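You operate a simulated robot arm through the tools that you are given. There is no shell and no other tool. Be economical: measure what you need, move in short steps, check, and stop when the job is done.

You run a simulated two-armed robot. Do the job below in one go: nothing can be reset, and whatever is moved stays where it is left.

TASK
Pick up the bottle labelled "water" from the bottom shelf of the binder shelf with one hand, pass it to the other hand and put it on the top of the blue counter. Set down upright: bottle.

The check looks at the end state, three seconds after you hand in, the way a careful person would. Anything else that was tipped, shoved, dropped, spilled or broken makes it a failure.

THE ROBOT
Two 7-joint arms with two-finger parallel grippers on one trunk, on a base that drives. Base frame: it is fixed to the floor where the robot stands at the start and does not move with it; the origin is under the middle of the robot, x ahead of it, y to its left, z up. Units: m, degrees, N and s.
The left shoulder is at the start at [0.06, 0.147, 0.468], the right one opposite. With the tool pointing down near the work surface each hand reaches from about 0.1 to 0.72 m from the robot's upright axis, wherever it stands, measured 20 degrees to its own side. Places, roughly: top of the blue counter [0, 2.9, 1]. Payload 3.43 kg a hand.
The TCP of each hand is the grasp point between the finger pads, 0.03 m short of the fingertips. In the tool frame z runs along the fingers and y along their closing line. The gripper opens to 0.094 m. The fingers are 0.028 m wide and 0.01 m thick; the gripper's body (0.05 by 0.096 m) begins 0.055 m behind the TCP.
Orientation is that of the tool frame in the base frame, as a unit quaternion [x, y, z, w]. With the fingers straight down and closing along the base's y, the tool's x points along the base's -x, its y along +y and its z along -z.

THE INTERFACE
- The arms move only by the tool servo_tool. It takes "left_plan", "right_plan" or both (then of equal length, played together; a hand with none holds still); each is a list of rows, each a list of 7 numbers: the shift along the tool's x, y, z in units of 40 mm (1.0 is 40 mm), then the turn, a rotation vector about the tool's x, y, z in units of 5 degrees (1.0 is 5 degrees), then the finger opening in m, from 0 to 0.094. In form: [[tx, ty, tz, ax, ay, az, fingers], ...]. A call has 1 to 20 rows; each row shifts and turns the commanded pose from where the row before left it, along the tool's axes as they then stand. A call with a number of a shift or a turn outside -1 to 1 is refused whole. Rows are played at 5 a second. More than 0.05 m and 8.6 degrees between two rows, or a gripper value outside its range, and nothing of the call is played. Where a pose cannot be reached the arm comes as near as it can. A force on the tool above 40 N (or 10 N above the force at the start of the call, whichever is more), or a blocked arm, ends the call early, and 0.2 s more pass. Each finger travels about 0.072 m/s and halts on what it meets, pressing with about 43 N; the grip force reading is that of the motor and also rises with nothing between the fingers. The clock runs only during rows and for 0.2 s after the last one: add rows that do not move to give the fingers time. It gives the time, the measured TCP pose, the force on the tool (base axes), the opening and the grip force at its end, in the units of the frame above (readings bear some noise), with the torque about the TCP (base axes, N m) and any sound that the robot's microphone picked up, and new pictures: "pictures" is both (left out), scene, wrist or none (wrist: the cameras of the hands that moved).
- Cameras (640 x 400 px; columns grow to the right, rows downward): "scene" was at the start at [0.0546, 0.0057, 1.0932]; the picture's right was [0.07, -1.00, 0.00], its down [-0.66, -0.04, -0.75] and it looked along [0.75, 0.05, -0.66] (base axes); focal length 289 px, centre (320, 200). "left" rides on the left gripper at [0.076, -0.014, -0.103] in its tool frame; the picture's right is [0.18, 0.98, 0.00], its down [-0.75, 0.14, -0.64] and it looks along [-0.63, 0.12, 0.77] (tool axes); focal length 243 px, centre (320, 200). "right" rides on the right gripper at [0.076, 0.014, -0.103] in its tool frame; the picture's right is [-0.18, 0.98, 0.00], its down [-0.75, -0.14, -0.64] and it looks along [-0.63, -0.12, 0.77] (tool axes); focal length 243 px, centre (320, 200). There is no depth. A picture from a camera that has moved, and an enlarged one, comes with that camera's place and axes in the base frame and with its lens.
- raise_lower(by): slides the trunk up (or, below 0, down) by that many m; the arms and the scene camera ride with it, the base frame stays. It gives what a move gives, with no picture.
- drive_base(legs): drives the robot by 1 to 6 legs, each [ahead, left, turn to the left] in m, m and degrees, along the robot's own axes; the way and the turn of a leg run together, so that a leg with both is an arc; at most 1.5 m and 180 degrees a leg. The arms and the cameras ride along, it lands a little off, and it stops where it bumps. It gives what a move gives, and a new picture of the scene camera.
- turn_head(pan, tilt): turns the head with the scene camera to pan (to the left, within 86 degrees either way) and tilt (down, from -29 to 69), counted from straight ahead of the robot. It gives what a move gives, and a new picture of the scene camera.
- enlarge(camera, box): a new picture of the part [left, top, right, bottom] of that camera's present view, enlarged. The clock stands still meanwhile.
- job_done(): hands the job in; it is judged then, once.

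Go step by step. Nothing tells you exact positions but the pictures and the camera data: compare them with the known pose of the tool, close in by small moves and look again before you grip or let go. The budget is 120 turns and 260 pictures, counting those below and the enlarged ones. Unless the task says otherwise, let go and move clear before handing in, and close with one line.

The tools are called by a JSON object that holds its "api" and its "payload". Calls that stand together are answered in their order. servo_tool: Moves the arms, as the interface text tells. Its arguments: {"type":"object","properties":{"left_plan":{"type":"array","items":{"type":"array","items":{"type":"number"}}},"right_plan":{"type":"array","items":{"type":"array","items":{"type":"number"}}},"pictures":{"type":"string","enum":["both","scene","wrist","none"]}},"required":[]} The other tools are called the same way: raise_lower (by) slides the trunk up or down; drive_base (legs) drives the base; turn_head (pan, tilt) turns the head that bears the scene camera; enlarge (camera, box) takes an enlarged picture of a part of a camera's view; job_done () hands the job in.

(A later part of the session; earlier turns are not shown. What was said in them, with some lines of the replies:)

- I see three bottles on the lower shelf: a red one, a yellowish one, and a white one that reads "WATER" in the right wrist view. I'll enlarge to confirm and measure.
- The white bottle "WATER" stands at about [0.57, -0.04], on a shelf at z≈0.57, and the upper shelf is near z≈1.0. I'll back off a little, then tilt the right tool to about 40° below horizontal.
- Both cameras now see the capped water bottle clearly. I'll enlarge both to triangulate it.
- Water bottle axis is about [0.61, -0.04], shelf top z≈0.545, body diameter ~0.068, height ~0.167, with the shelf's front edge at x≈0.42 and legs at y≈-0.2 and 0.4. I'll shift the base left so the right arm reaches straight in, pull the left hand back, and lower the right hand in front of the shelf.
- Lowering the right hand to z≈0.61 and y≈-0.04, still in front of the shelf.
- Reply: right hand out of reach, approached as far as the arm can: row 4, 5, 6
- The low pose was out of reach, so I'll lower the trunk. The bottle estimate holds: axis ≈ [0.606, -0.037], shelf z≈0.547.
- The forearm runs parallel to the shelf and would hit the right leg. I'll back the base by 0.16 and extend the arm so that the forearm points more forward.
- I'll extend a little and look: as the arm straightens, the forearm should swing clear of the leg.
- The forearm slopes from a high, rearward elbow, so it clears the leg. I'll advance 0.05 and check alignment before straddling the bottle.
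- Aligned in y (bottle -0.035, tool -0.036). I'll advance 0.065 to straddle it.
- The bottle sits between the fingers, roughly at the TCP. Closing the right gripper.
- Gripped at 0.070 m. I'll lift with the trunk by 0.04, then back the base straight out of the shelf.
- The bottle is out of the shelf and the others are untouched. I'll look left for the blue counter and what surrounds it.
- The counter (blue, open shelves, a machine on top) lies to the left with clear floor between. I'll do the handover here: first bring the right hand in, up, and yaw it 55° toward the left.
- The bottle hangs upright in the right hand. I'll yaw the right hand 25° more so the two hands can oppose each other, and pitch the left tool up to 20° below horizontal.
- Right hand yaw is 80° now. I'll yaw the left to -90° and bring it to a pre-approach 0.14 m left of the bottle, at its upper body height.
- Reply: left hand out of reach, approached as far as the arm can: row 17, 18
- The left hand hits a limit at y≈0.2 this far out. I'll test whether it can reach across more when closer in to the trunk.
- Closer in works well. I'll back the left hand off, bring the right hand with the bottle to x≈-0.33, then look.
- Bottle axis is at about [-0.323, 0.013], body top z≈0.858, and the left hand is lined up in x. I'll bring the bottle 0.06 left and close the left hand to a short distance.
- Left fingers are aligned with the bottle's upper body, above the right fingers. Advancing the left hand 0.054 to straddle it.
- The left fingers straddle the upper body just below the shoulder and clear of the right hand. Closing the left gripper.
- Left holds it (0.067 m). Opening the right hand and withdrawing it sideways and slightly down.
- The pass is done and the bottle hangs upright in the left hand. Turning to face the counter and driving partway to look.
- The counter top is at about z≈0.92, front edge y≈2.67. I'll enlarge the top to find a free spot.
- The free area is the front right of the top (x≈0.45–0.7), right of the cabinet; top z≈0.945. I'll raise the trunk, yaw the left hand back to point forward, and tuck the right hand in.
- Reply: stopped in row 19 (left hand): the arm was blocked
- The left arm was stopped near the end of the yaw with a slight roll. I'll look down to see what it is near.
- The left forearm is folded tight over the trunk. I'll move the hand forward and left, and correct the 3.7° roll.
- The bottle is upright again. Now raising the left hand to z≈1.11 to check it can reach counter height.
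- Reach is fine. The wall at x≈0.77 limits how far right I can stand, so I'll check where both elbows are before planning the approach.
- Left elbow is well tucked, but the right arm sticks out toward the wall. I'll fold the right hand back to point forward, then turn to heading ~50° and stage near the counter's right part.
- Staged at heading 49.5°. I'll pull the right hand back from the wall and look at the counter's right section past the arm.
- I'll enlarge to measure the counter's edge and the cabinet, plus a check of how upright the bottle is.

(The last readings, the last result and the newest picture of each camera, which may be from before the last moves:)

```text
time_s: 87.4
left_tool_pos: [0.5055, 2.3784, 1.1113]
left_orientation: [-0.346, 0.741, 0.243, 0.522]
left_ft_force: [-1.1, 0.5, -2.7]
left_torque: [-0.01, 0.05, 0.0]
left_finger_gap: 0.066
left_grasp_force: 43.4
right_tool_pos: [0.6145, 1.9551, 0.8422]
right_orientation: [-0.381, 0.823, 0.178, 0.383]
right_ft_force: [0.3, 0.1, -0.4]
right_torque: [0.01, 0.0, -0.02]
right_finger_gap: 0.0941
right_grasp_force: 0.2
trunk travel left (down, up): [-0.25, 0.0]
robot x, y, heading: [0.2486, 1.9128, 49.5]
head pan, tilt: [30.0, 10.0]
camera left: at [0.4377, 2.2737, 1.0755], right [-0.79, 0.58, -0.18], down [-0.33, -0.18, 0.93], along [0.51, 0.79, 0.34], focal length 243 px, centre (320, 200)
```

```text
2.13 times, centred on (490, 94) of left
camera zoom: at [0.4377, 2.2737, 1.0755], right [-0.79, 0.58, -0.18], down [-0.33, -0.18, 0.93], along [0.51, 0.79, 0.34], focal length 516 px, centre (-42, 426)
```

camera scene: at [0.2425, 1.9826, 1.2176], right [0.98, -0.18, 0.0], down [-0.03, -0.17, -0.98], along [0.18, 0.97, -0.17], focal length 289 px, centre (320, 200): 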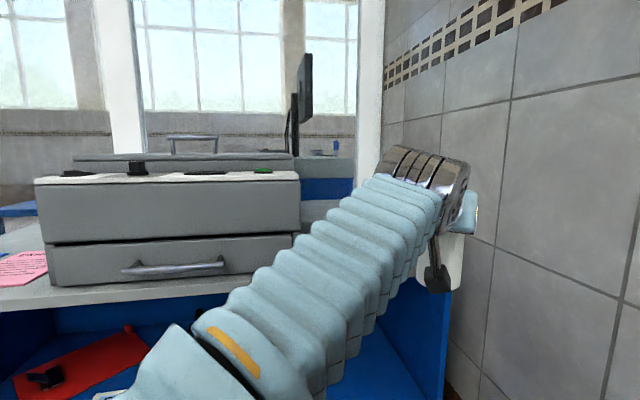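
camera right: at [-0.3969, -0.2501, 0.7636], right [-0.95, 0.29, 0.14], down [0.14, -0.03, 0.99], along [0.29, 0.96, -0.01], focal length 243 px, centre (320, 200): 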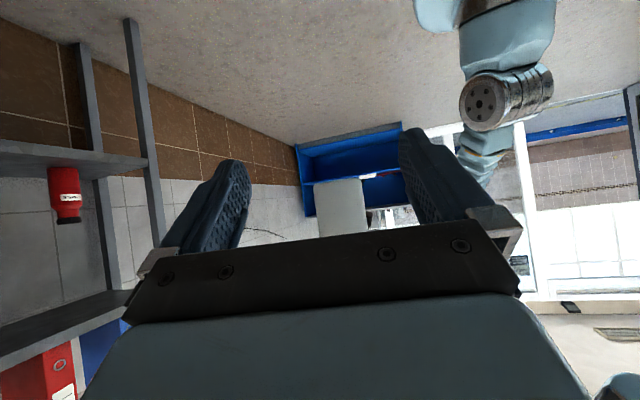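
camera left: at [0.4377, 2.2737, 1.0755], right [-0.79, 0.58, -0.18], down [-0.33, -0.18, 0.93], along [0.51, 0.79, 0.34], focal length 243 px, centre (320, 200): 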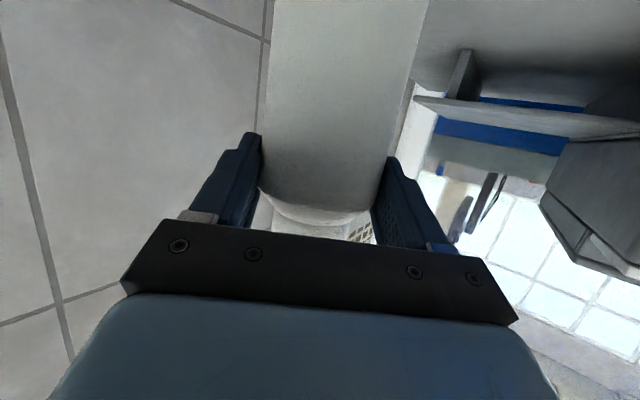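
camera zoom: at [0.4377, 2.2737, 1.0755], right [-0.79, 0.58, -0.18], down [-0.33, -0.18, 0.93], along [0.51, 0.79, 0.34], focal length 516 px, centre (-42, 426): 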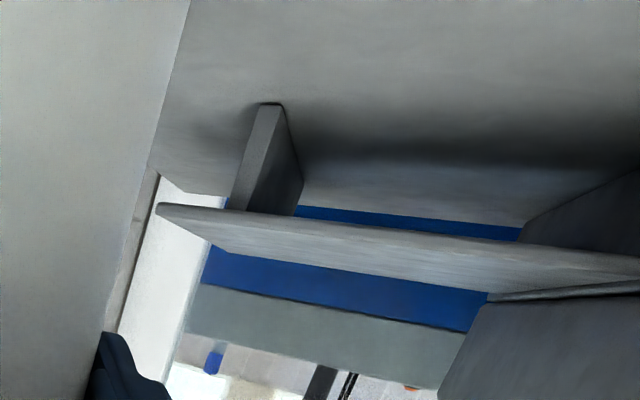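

The counter top is at about z≈0.955, front edge y≈2.54, cabinet corner at about [0.31, 2.58], raised shelf behind y≈2.69. I'll target the bottle at about [0.51, 2.61]; first raise 0.03, then drive in.

{"api": "servo_tool", "payload": {"left_plan": [[-0.705, 0, -0.257, 0, 0, 0, 0.05], [0, 0, 0, 0, 0, 0, 0.05]], "pictures": "none"}}

{"api": "drive_base", "payload": {"legs": [[0.168, 0.143, 0]]}}

{"api": "servo_tool", "payload": {"left_plan": [[0, 0, 0, 0, 0, 0, 0.05]], "pictures": "wrist"}}

```text
time_s: 88.0
left_tool_pos: [0.5046, 2.3763, 1.1417]
left_orientation: [-0.346, 0.741, 0.242, 0.522]
left_ft_force: [-0.5, 0.1, -2.2]
left_torque: [0.0, -0.04, -0.02]
left_finger_gap: 0.0665
left_grasp_force: 43.3
right_tool_pos: [0.6136, 1.9562, 0.8439]
right_orientation: [-0.38, 0.823, 0.177, 0.383]
right_ft_force: [0.1, 0.4, -0.8]
right_torque: [-0.01, -0.01, 0.02]
right_finger_gap: 0.0938
right_grasp_force: 0.0
trunk travel left (down, up): [-0.25, 0.0]
robot x, y, heading: [0.244, 1.9152, 49.8]
head pan, tilt: [30.0, 10.0]
```

```text
time_s: 89.7
left_tool_pos: [0.5096, 2.5974, 1.1403]
left_orientation: [-0.345, 0.741, 0.242, 0.522]
left_ft_force: [-0.6, 0.0, -2.0]
left_torque: [0.0, 0.01, -0.01]
left_finger_gap: 0.066
left_grasp_force: 43.4
right_tool_pos: [0.6197, 2.1753, 0.8432]
right_orientation: [-0.379, 0.823, 0.177, 0.384]
right_ft_force: [0.8, 0.0, 0.4]
right_torque: [0.0, -0.02, 0.03]
right_finger_gap: 0.0939
right_grasp_force: 0.0
trunk travel left (down, up): [-0.25, 0.0]
robot x, y, heading: [0.2468, 2.1322, 49.5]
head pan, tilt: [30.0, 10.0]
camera scene: at [0.2463, 2.2035, 1.2176], right [0.98, -0.18, 0.0], down [-0.03, -0.17, -0.98], along [0.18, 0.97, -0.17], focal length 289 px, centre (320, 200)
```

scene: 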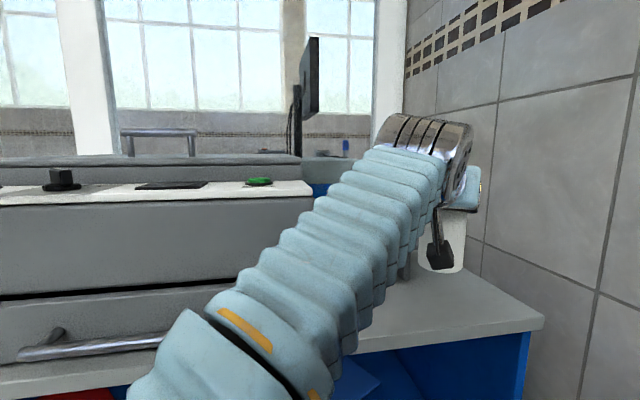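

```text
time_s: 90.1
left_tool_pos: [0.5103, 2.5976, 1.1411]
left_orientation: [-0.345, 0.742, 0.241, 0.523]
left_ft_force: [0.1, 0.2, -2.2]
left_torque: [-0.03, 0.01, -0.06]
left_finger_gap: 0.0665
left_grasp_force: 42.7
right_tool_pos: [0.6185, 2.176, 0.8427]
right_orientation: [-0.38, 0.823, 0.178, 0.384]
right_ft_force: [0.4, -1.1, 0.4]
right_torque: [0.0, 0.01, -0.04]
right_finger_gap: 0.094
right_grasp_force: 0.0
trunk travel left (down, up): [-0.25, 0.0]
robot x, y, heading: [0.2474, 2.1357, 49.5]
head pan, tilt: [30.0, 10.0]
camera left: at [0.4421, 2.493, 1.1052], right [-0.79, 0.59, -0.18], down [-0.34, -0.18, 0.93], along [0.51, 0.79, 0.34], focal length 243 px, centre (320, 200)
```

left: 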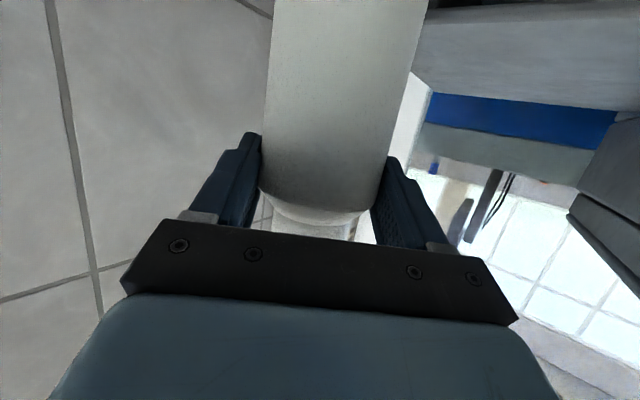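

The bottle is over the counter at about [0.52, 2.61], base at z≈1.026. Lowering 0.05 first, then checking.

{"api": "servo_tool", "payload": {"left_plan": [[0.392, 0, 0.143, 0, 0, 0, 0.05], [0.392, 0, 0.143, 0, 0, 0, 0.05], [0.392, 0, 0.143, 0, 0, 0, 0.05], [0, 0, 0, 0, 0, 0, 0.05]], "pictures": "wrist"}}

{"api": "enlarge", "payload": {"camera": "scene", "box": [340, 200, 580, 350]}}

```text
time_s: 91.1
left_tool_pos: [0.5112, 2.5975, 1.0914]
left_orientation: [-0.345, 0.741, 0.241, 0.523]
left_ft_force: [0.0, 0.2, -1.8]
left_torque: [-0.02, 0.02, 0.0]
left_finger_gap: 0.0662
left_grasp_force: 43.3
right_tool_pos: [0.62, 2.1766, 0.8442]
right_orientation: [-0.38, 0.823, 0.177, 0.383]
right_ft_force: [0.0, 0.4, 0.0]
right_torque: [0.04, -0.01, 0.0]
right_finger_gap: 0.0941
right_grasp_force: 0.1
trunk travel left (down, up): [-0.25, 0.0]
robot x, y, heading: [0.247, 2.1369, 49.5]
head pan, tilt: [30.0, 10.0]
camera left: at [0.4435, 2.493, 1.055], right [-0.79, 0.59, -0.18], down [-0.34, -0.18, 0.93], along [0.51, 0.79, 0.34], focal length 243 px, centre (320, 200)
```

left: 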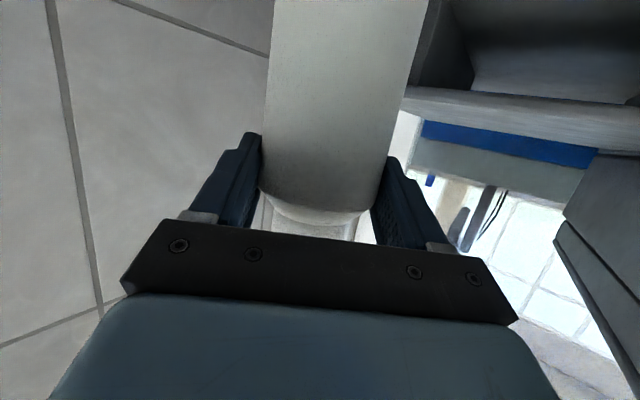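

```text
2.67 times, centred on (460, 275) of scene
camera zoom: at [0.2464, 2.2036, 1.2176], right [0.98, -0.18, 0.0], down [-0.03, -0.17, -0.98], along [0.18, 0.97, -0.17], focal length 772 px, centre (-53, 0)
```

zoom: 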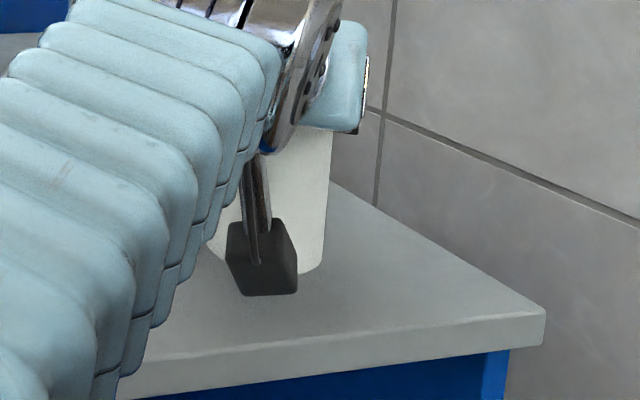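

Well placed over the top. Now lowering in small steps, watching the force.

{"api": "servo_tool", "payload": {"left_plan": [[0.118, 0, 0.043, 0, 0, 0, 0.05], [0.118, 0, 0.043, 0, 0, 0, 0.05], [0, 0, 0, 0, 0, 0, 0.05]], "pictures": "none"}}

{"api": "servo_tool", "payload": {"left_plan": [[0.094, 0, 0.034, 0, 0, 0, 0.05], [0, 0, 0, 0, 0, 0, 0.05]], "pictures": "none"}}

{"api": "enlarge", "payload": {"camera": "scene", "box": [340, 200, 580, 350]}}

```text
time_s: 91.9
left_tool_pos: [0.5111, 2.5964, 1.0814]
left_orientation: [-0.345, 0.741, 0.242, 0.523]
left_ft_force: [0.4, -0.1, -1.7]
left_torque: [0.03, 0.02, -0.01]
left_finger_gap: 0.0664
left_grasp_force: 43.3
right_tool_pos: [0.6203, 2.1765, 0.8431]
right_orientation: [-0.379, 0.823, 0.177, 0.384]
right_ft_force: [0.7, -0.6, -0.5]
right_torque: [0.0, -0.02, -0.02]
right_finger_gap: 0.0938
right_grasp_force: 0.0
trunk travel left (down, up): [-0.25, 0.0]
robot x, y, heading: [0.2477, 2.1367, 49.6]
head pan, tilt: [30.0, 10.0]
```

```text
time_s: 92.5
left_tool_pos: [0.5102, 2.5959, 1.0761]
left_orientation: [-0.346, 0.741, 0.243, 0.522]
left_ft_force: [-0.4, -0.2, -1.1]
left_torque: [-0.03, 0.05, 0.02]
left_finger_gap: 0.0666
left_grasp_force: 43.0
right_tool_pos: [0.6187, 2.1763, 0.844]
right_orientation: [-0.381, 0.823, 0.178, 0.383]
right_ft_force: [0.7, 0.2, 0.0]
right_torque: [0.0, -0.02, 0.03]
right_finger_gap: 0.094
right_grasp_force: 0.0
trunk travel left (down, up): [-0.25, 0.0]
robot x, y, heading: [0.2454, 2.1365, 49.6]
head pan, tilt: [30.0, 10.0]
```

```text
2.67 times, centred on (460, 275) of scene
camera zoom: at [0.2463, 2.2036, 1.2176], right [0.98, -0.18, 0.0], down [-0.03, -0.17, -0.98], along [0.18, 0.97, -0.17], focal length 772 px, centre (-53, 0)
```

zoom: 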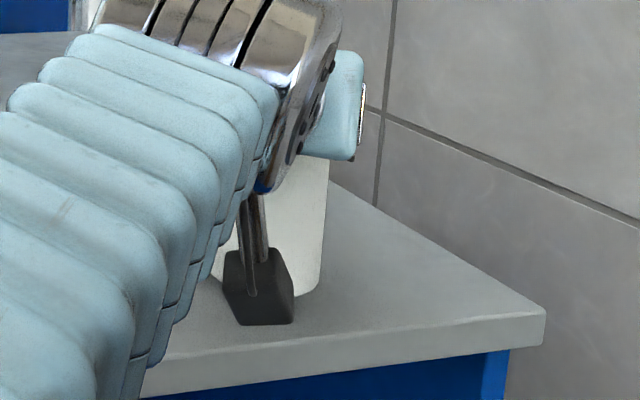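

No contact yet; continuing down in 3 mm steps.

{"api": "servo_tool", "payload": {"left_plan": [[0.07, 0, 0.026, 0, 0, 0, 0.05], [0, 0, 0, 0, 0, 0, 0.05]], "pictures": "none"}}

{"api": "servo_tool", "payload": {"left_plan": [[0.07, 0, 0.026, 0, 0, 0, 0.05], [0, 0, 0, 0, 0, 0, 0.05]], "pictures": "none"}}

{"api": "servo_tool", "payload": {"left_plan": [[0.07, 0, 0.026, 0, 0, 0, 0.05], [0, 0, 0, 0, 0, 0, 0.05]], "pictures": "none"}}

```text
time_s: 93.1
left_tool_pos: [0.51, 2.5976, 1.0748]
left_orientation: [-0.346, 0.741, 0.243, 0.523]
left_ft_force: [0.0, 0.9, -1.6]
left_torque: [-0.03, 0.02, -0.01]
left_finger_gap: 0.0662
left_grasp_force: 42.6
right_tool_pos: [0.619, 2.1745, 0.8426]
right_orientation: [-0.38, 0.823, 0.178, 0.383]
right_ft_force: [0.0, 0.0, 1.1]
right_torque: [0.01, -0.03, -0.03]
right_finger_gap: 0.0942
right_grasp_force: 0.1
trunk travel left (down, up): [-0.25, 0.0]
robot x, y, heading: [0.2456, 2.1335, 49.5]
head pan, tilt: [30.0, 10.0]
```

```text
time_s: 93.7
left_tool_pos: [0.5104, 2.5957, 1.0704]
left_orientation: [-0.345, 0.741, 0.242, 0.523]
left_ft_force: [0.6, 0.6, -2.1]
left_torque: [0.02, 0.01, 0.01]
left_finger_gap: 0.0664
left_grasp_force: 42.7
right_tool_pos: [0.6174, 2.1765, 0.8431]
right_orientation: [-0.38, 0.823, 0.177, 0.384]
right_ft_force: [-0.1, 0.3, 0.5]
right_torque: [-0.02, 0.02, -0.02]
right_finger_gap: 0.094
right_grasp_force: 0.2
trunk travel left (down, up): [-0.25, 0.0]
robot x, y, heading: [0.2458, 2.1373, 49.8]
head pan, tilt: [30.0, 10.0]
```

```text
time_s: 94.3
left_tool_pos: [0.5099, 2.5981, 1.0681]
left_orientation: [-0.345, 0.741, 0.242, 0.523]
left_ft_force: [0.2, 0.3, -1.9]
left_torque: [0.01, 0.0, 0.04]
left_finger_gap: 0.0665
left_grasp_force: 43.2
right_tool_pos: [0.6189, 2.1757, 0.8438]
right_orientation: [-0.38, 0.823, 0.177, 0.384]
right_ft_force: [0.2, 0.9, -0.7]
right_torque: [-0.03, 0.0, 0.03]
right_finger_gap: 0.0939
right_grasp_force: 0.1
trunk travel left (down, up): [-0.25, 0.0]
robot x, y, heading: [0.2467, 2.1384, 49.6]
head pan, tilt: [30.0, 10.0]
```

Still free at TCP z 1.068. Continuing.

{"api": "servo_tool", "payload": {"left_plan": [[0.07, 0, 0.026, 0, 0, 0, 0.05], [0, 0, 0, 0, 0, 0, 0.05]], "pictures": "none"}}

{"api": "servo_tool", "payload": {"left_plan": [[0.07, 0, 0.026, 0, 0, 0, 0.05], [0, 0, 0, 0, 0, 0, 0.05]], "pictures": "none"}}

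{"api": "enlarge", "payload": {"camera": "scene", "box": [380, 210, 508, 290]}}

```text
time_s: 94.9
left_tool_pos: [0.5097, 2.5961, 1.0655]
left_orientation: [-0.345, 0.741, 0.242, 0.522]
left_ft_force: [-0.4, 0.7, -2.1]
left_torque: [0.01, 0.04, -0.01]
left_finger_gap: 0.0659
left_grasp_force: 42.8
right_tool_pos: [0.618, 2.1758, 0.8438]
right_orientation: [-0.38, 0.823, 0.177, 0.384]
right_ft_force: [0.8, 0.5, -0.2]
right_torque: [0.03, 0.02, -0.01]
right_finger_gap: 0.0941
right_grasp_force: 0.0
trunk travel left (down, up): [-0.25, 0.0]
robot x, y, heading: [0.2502, 2.1324, 49.6]
head pan, tilt: [30.0, 10.0]
```

```text
time_s: 95.5
left_tool_pos: [0.5107, 2.5969, 1.0614]
left_orientation: [-0.345, 0.741, 0.242, 0.522]
left_ft_force: [-0.2, 0.4, -2.2]
left_torque: [-0.02, 0.0, 0.01]
left_finger_gap: 0.0664
left_grasp_force: 43.1
right_tool_pos: [0.6192, 2.1753, 0.8429]
right_orientation: [-0.38, 0.823, 0.177, 0.384]
right_ft_force: [0.3, -0.4, -0.2]
right_torque: [0.01, 0.01, 0.02]
right_finger_gap: 0.094
right_grasp_force: 0.0
trunk travel left (down, up): [-0.25, 0.0]
robot x, y, heading: [0.2471, 2.1334, 49.7]
head pan, tilt: [30.0, 10.0]
```

```text
5.00 times, centred on (444, 250) of scene
camera zoom: at [0.2464, 2.2036, 1.2176], right [0.98, -0.18, 0.0], down [-0.03, -0.17, -0.98], along [0.18, 0.97, -0.17], focal length 1447 px, centre (-300, -50)
```

zoom: 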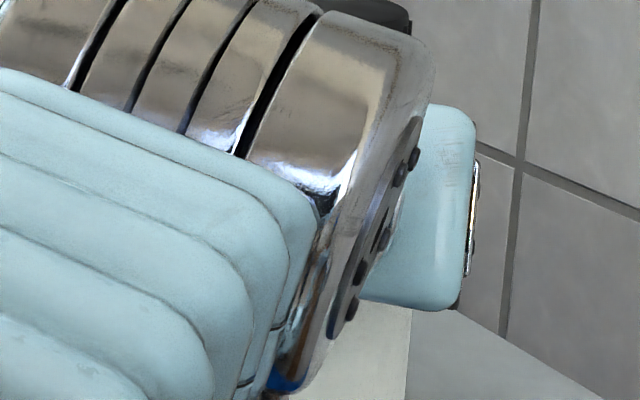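

Still free (base ≈0.946). Continuing with the same small steps and a view of the base.

{"api": "servo_tool", "payload": {"left_plan": [[0.07, 0, 0.026, 0, 0, 0, 0.05], [0, 0, 0, 0, 0, 0, 0.05]], "pictures": "none"}}

{"api": "servo_tool", "payload": {"left_plan": [[0.07, 0, 0.026, 0, 0, 0, 0.05], [0, 0, 0, 0, 0, 0, 0.05]], "pictures": "none"}}

{"api": "enlarge", "payload": {"camera": "scene", "box": [380, 260, 508, 340]}}

```text
time_s: 96.1
left_tool_pos: [0.5096, 2.5968, 1.0614]
left_orientation: [-0.344, 0.739, 0.243, 0.526]
left_ft_force: [2.2, 5.8, 21.8]
left_torque: [0.32, 0.0, -0.04]
left_finger_gap: 0.0664
left_grasp_force: 43.0
right_tool_pos: [0.6182, 2.1748, 0.845]
right_orientation: [-0.379, 0.823, 0.177, 0.384]
right_ft_force: [-0.7, -0.5, 1.0]
right_torque: [-0.02, 0.0, -0.01]
right_finger_gap: 0.0942
right_grasp_force: 0.0
trunk travel left (down, up): [-0.25, 0.0]
robot x, y, heading: [0.2495, 2.1327, 49.5]
head pan, tilt: [30.0, 10.0]
```

```text
time_s: 96.7
left_tool_pos: [0.5108, 2.5955, 1.0605]
left_orientation: [-0.343, 0.739, 0.243, 0.527]
left_ft_force: [2.3, 8.8, 36.8]
left_torque: [0.37, 0.06, -0.05]
left_finger_gap: 0.0665
left_grasp_force: 43.4
right_tool_pos: [0.6184, 2.1746, 0.8444]
right_orientation: [-0.379, 0.823, 0.177, 0.385]
right_ft_force: [0.5, -0.6, 0.0]
right_torque: [0.0, -0.01, -0.02]
right_finger_gap: 0.0943
right_grasp_force: 0.2
trunk travel left (down, up): [-0.25, 0.0]
robot x, y, heading: [0.2487, 2.1348, 49.7]
head pan, tilt: [30.0, 10.0]
```

```text
5.00 times, centred on (444, 300) of scene
camera zoom: at [0.2455, 2.2024, 1.2179], right [0.98, -0.18, 0.0], down [-0.03, -0.17, -0.98], along [0.18, 0.97, -0.17], focal length 1447 px, centre (-300, -300)
```

zoom: 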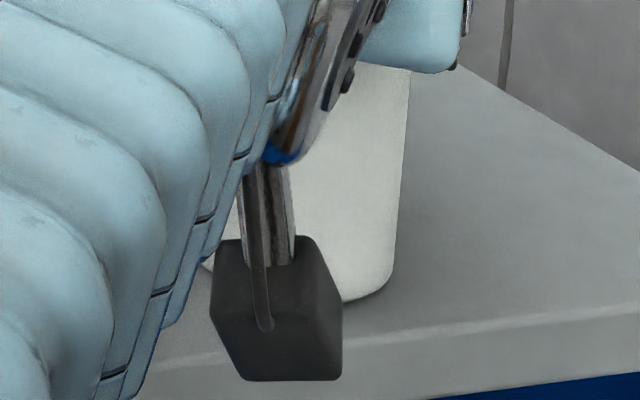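

Contact made with the counter at TCP z≈1.061. Easing up ~5 mm to relieve the pressure before releasing.

{"api": "servo_tool", "payload": {"left_plan": [[-0.1, 0, -0.036, 0, 0, 0, 0.05], [0, 0, 0, 0, 0, 0, 0.05], [0, 0, 0, 0, 0, 0, 0.05]]}}

```text
time_s: 97.5
left_tool_pos: [0.5107, 2.5978, 1.0602]
left_orientation: [-0.345, 0.741, 0.241, 0.523]
left_ft_force: [3.1, 6.4, 18.7]
left_torque: [0.47, -0.55, 0.15]
left_finger_gap: 0.0661
left_grasp_force: 42.8
right_tool_pos: [0.6187, 2.1753, 0.8428]
right_orientation: [-0.378, 0.823, 0.177, 0.385]
right_ft_force: [-0.7, 0.5, 0.0]
right_torque: [0.01, 0.0, -0.02]
right_finger_gap: 0.0939
right_grasp_force: 0.1
trunk travel left (down, up): [-0.25, 0.0]
robot x, y, heading: [0.2492, 2.1374, 49.1]
head pan, tilt: [30.0, 10.0]
camera scene: at [0.246, 2.2032, 1.2175], right [0.98, -0.18, 0.0], down [-0.03, -0.17, -0.98], along [0.18, 0.97, -0.17], focal length 289 px, centre (320, 200)
camera left: at [0.4424, 2.4925, 1.0246], right [-0.79, 0.59, -0.18], down [-0.34, -0.18, 0.93], along [0.51, 0.79, 0.34], focal length 243 px, centre (320, 200)
```

scene: 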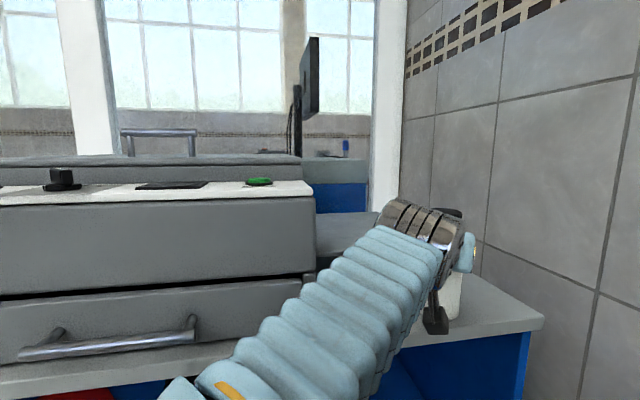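
left: 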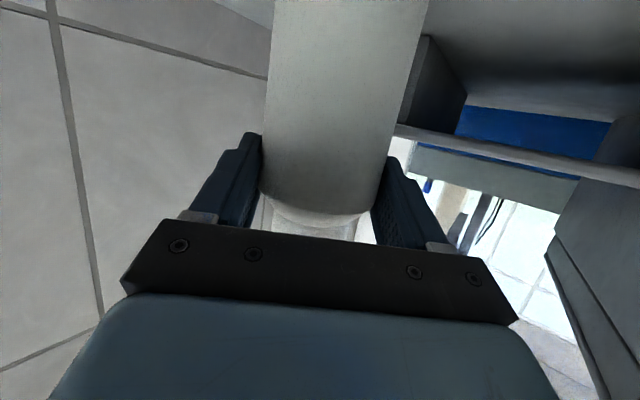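

Force is still 19 N; easing another 2 mm.

{"api": "servo_tool", "payload": {"left_plan": [[-0.047, 0, -0.017, 0, 0, 0, 0.05], [0, 0, 0, 0, 0, 0, 0.05], [0, 0, 0, 0, 0, 0, 0.05]], "pictures": "none"}}

```text
time_s: 98.3
left_tool_pos: [0.5107, 2.5974, 1.0621]
left_orientation: [-0.345, 0.741, 0.242, 0.522]
left_ft_force: [-0.3, -0.2, -2.3]
left_torque: [0.0, 0.0, 0.0]
left_finger_gap: 0.0664
left_grasp_force: 43.0
right_tool_pos: [0.6186, 2.1746, 0.8435]
right_orientation: [-0.379, 0.823, 0.177, 0.384]
right_ft_force: [0.5, -0.2, 0.4]
right_torque: [0.03, -0.03, 0.02]
right_finger_gap: 0.0939
right_grasp_force: 0.1
trunk travel left (down, up): [-0.25, 0.0]
robot x, y, heading: [0.2491, 2.1342, 49.6]
head pan, tilt: [30.0, 10.0]
```

Just off the surface now. Down 1 mm, then open gently.

{"api": "servo_tool", "payload": {"left_plan": [[0.022, 0, 0.008, 0, 0, 0, 0.05], [0, 0, 0, 0, 0, 0, 0.05], [0, 0, 0, 0, 0, 0, 0.07], [0, 0, 0, 0, 0, 0, 0.075], [0, 0, 0, 0, 0, 0, 0.082], [0, 0, 0, 0, 0, 0, 0.09], [0, 0, 0, 0, 0, 0, 0.09]]}}

```text
time_s: 99.9
left_tool_pos: [0.5101, 2.597, 1.0607]
left_orientation: [-0.345, 0.741, 0.242, 0.523]
left_ft_force: [0.2, 0.4, -0.3]
left_torque: [0.03, 0.0, -0.01]
left_finger_gap: 0.0902
left_grasp_force: 0.0
right_tool_pos: [0.619, 2.1751, 0.8429]
right_orientation: [-0.378, 0.823, 0.176, 0.384]
right_ft_force: [0.7, -0.2, 0.4]
right_torque: [-0.03, -0.03, 0.0]
right_finger_gap: 0.0939
right_grasp_force: 0.0
trunk travel left (down, up): [-0.25, 0.0]
robot x, y, heading: [0.2485, 2.1334, 49.4]
head pan, tilt: [30.0, 10.0]
camera scene: at [0.2463, 2.2036, 1.2176], right [0.98, -0.18, 0.0], down [-0.03, -0.17, -0.98], along [0.18, 0.97, -0.17], focal length 289 px, centre (320, 200)
camera left: at [0.4426, 2.4933, 1.026], right [-0.79, 0.59, -0.18], down [-0.34, -0.18, 0.93], along [0.51, 0.79, 0.34], focal length 243 px, centre (320, 200)
```

scene: 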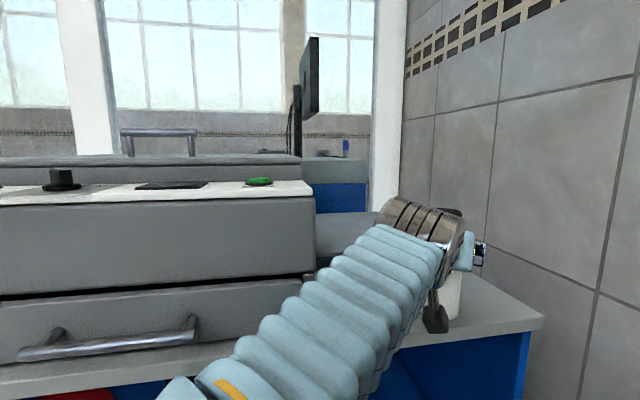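
left: 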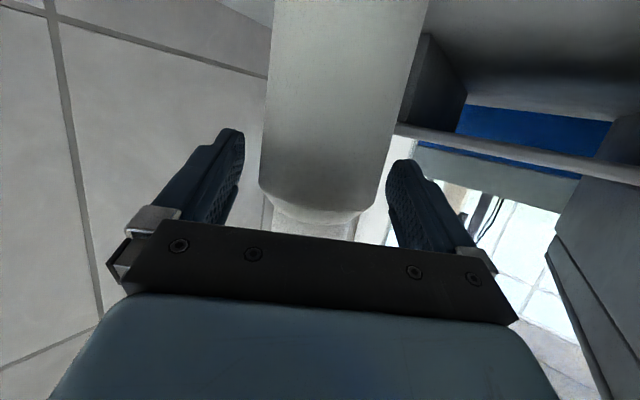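

The bottle stands free. The robot-left finger is still close to it, so I'll shift the hand 6 mm left, then withdraw straight back.

{"api": "servo_tool", "payload": {"left_plan": [[0, 0.08, 0, 0, 0, 0, 0.094], [0, 0.08, 0, 0, 0, 0, 0.094], [0.085, 0, -0.235, 0, 0, 0, 0.094], [0.085, 0, -0.235, 0, 0, 0, 0.094], [0.17, 0, -0.47, 0, 0, 0, 0.094], [0.17, 0, -0.47, 0, 0, 0, 0.094], [0.17, 0, -0.47, 0, 0, 0, 0.094], [0, 0, 0, 0, 0, 0, 0.094]]}}

```text
time_s: 101.7
left_tool_pos: [0.4526, 2.5404, 1.0603]
left_orientation: [-0.346, 0.742, 0.242, 0.522]
left_ft_force: [0.6, 0.8, -0.3]
left_torque: [-0.03, -0.01, -0.01]
left_finger_gap: 0.0938
left_grasp_force: 0.2
right_tool_pos: [0.6197, 2.1748, 0.844]
right_orientation: [-0.379, 0.823, 0.177, 0.384]
right_ft_force: [0.4, -0.5, -0.5]
right_torque: [0.01, -0.01, -0.01]
right_finger_gap: 0.0937
right_grasp_force: 0.1
trunk travel left (down, up): [-0.25, 0.0]
robot x, y, heading: [0.2468, 2.134, 49.6]
head pan, tilt: [30.0, 10.0]
camera scene: at [0.2462, 2.2035, 1.2176], right [0.98, -0.18, 0.0], down [-0.03, -0.17, -0.98], along [0.18, 0.97, -0.17], focal length 289 px, centre (320, 200)
camera left: at [0.384, 2.4364, 1.0251], right [-0.79, 0.59, -0.18], down [-0.34, -0.18, 0.93], along [0.51, 0.79, 0.34], focal length 243 px, centre (320, 200)
```

scene: 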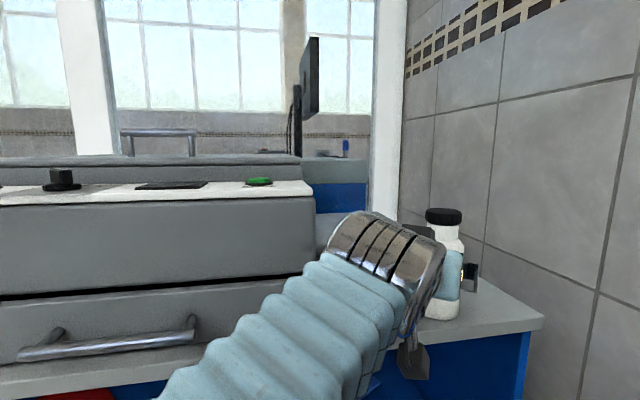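
left: 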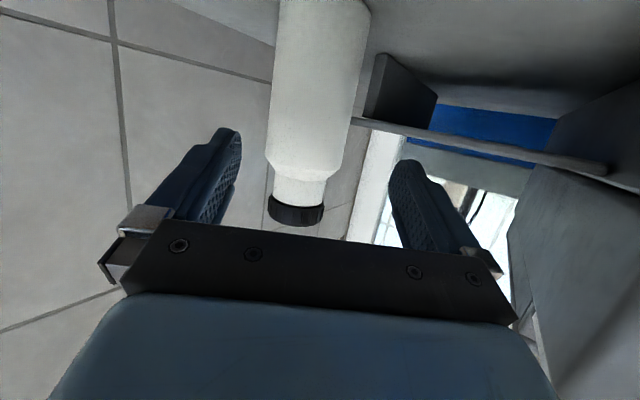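

The hand is clear of the bottle, which stands upright. Backing the base out the way it came and checking.

{"api": "drive_base", "payload": {"legs": [[-0.23, -0.195, 0]]}}

{"api": "turn_head", "payload": {"pan": 20, "tilt": 15}}

```text
time_s: 103.7
left_tool_pos: [0.4474, 2.2373, 1.0605]
left_orientation: [-0.346, 0.741, 0.242, 0.523]
left_ft_force: [0.4, -0.1, 0.1]
left_torque: [0.01, 0.01, 0.04]
left_finger_gap: 0.094
left_grasp_force: 0.1
right_tool_pos: [0.6159, 1.873, 0.8432]
right_orientation: [-0.381, 0.823, 0.178, 0.383]
right_ft_force: [0.4, 0.1, -1.4]
right_torque: [-0.01, 0.01, 0.01]
right_finger_gap: 0.094
right_grasp_force: 0.1
trunk travel left (down, up): [-0.25, 0.0]
robot x, y, heading: [0.2476, 1.8279, 49.8]
head pan, tilt: [30.0, 10.0]
camera scene: at [0.2425, 1.8991, 1.2176], right [0.98, -0.18, 0.0], down [-0.03, -0.17, -0.98], along [0.18, 0.97, -0.17], focal length 289 px, centre (320, 200)
```

scene: 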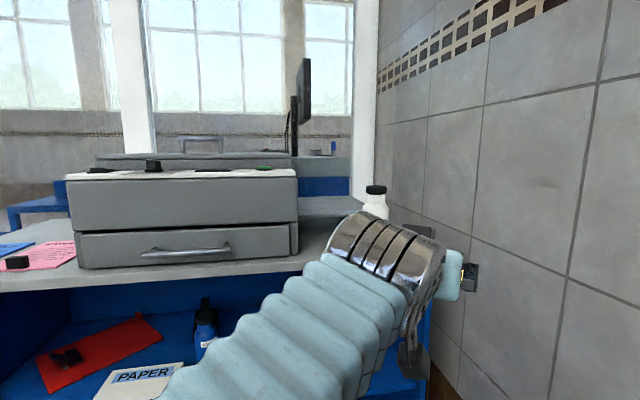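

```text
time_s: 104.4
left_tool_pos: [0.4461, 2.2362, 1.0596]
left_orientation: [-0.347, 0.741, 0.242, 0.522]
left_ft_force: [-0.5, 0.1, 0.5]
left_torque: [0.0, 0.01, -0.01]
left_finger_gap: 0.0939
left_grasp_force: 0.1
right_tool_pos: [0.616, 1.871, 0.8432]
right_orientation: [-0.381, 0.822, 0.178, 0.383]
right_ft_force: [0.0, 0.4, -1.2]
right_torque: [-0.04, -0.01, 0.01]
right_finger_gap: 0.094
right_grasp_force: 0.0
trunk travel left (down, up): [-0.25, 0.0]
robot x, y, heading: [0.2422, 1.8246, 49.8]
head pan, tilt: [20.0, 15.0]
camera scene: at [0.2582, 1.8951, 1.2095], right [0.94, -0.35, 0.0], down [-0.09, -0.24, -0.97], along [0.33, 0.91, -0.26], focal length 289 px, centre (320, 200)
```

scene: 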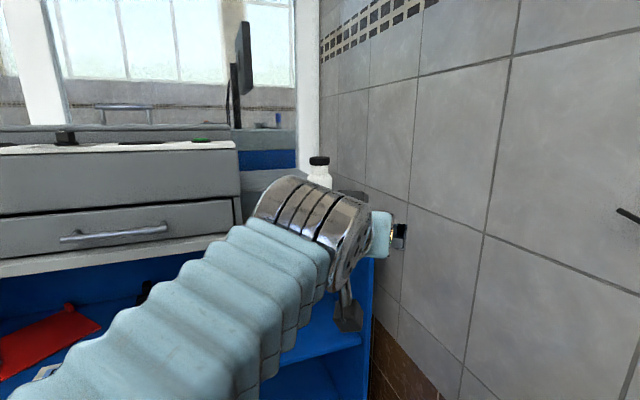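

The bottle's cap and top are visible standing on the counter. One last wrist view to confirm.

{"api": "enlarge", "payload": {"camera": "left", "box": [160, 0, 560, 250]}}

```text
1.60 times, centred on (360, 125) of left
camera zoom: at [0.3795, 2.1325, 1.0251], right [-0.79, 0.58, -0.18], down [-0.33, -0.18, 0.93], along [0.51, 0.79, 0.34], focal length 388 px, centre (256, 320)
```

zoom: 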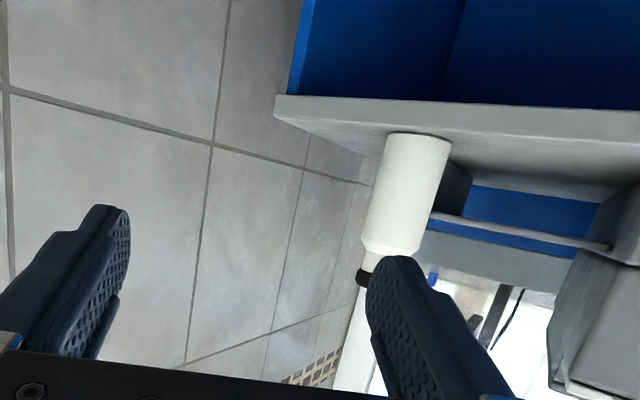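

The bottle stands upright on the blue counter's top (this view is upside down), inside the front edge and clear of everything else. Handing in.

{"api": "job_done", "payload": {}}

```text
The job is handed in.
```

The "water" bottle is standing upright on top of the blue counter, near the front right. I took it from the shelf with the right hand, passed it to the left hand and set it down. Both hands are clear, and I saw nothing else tipped or moved.
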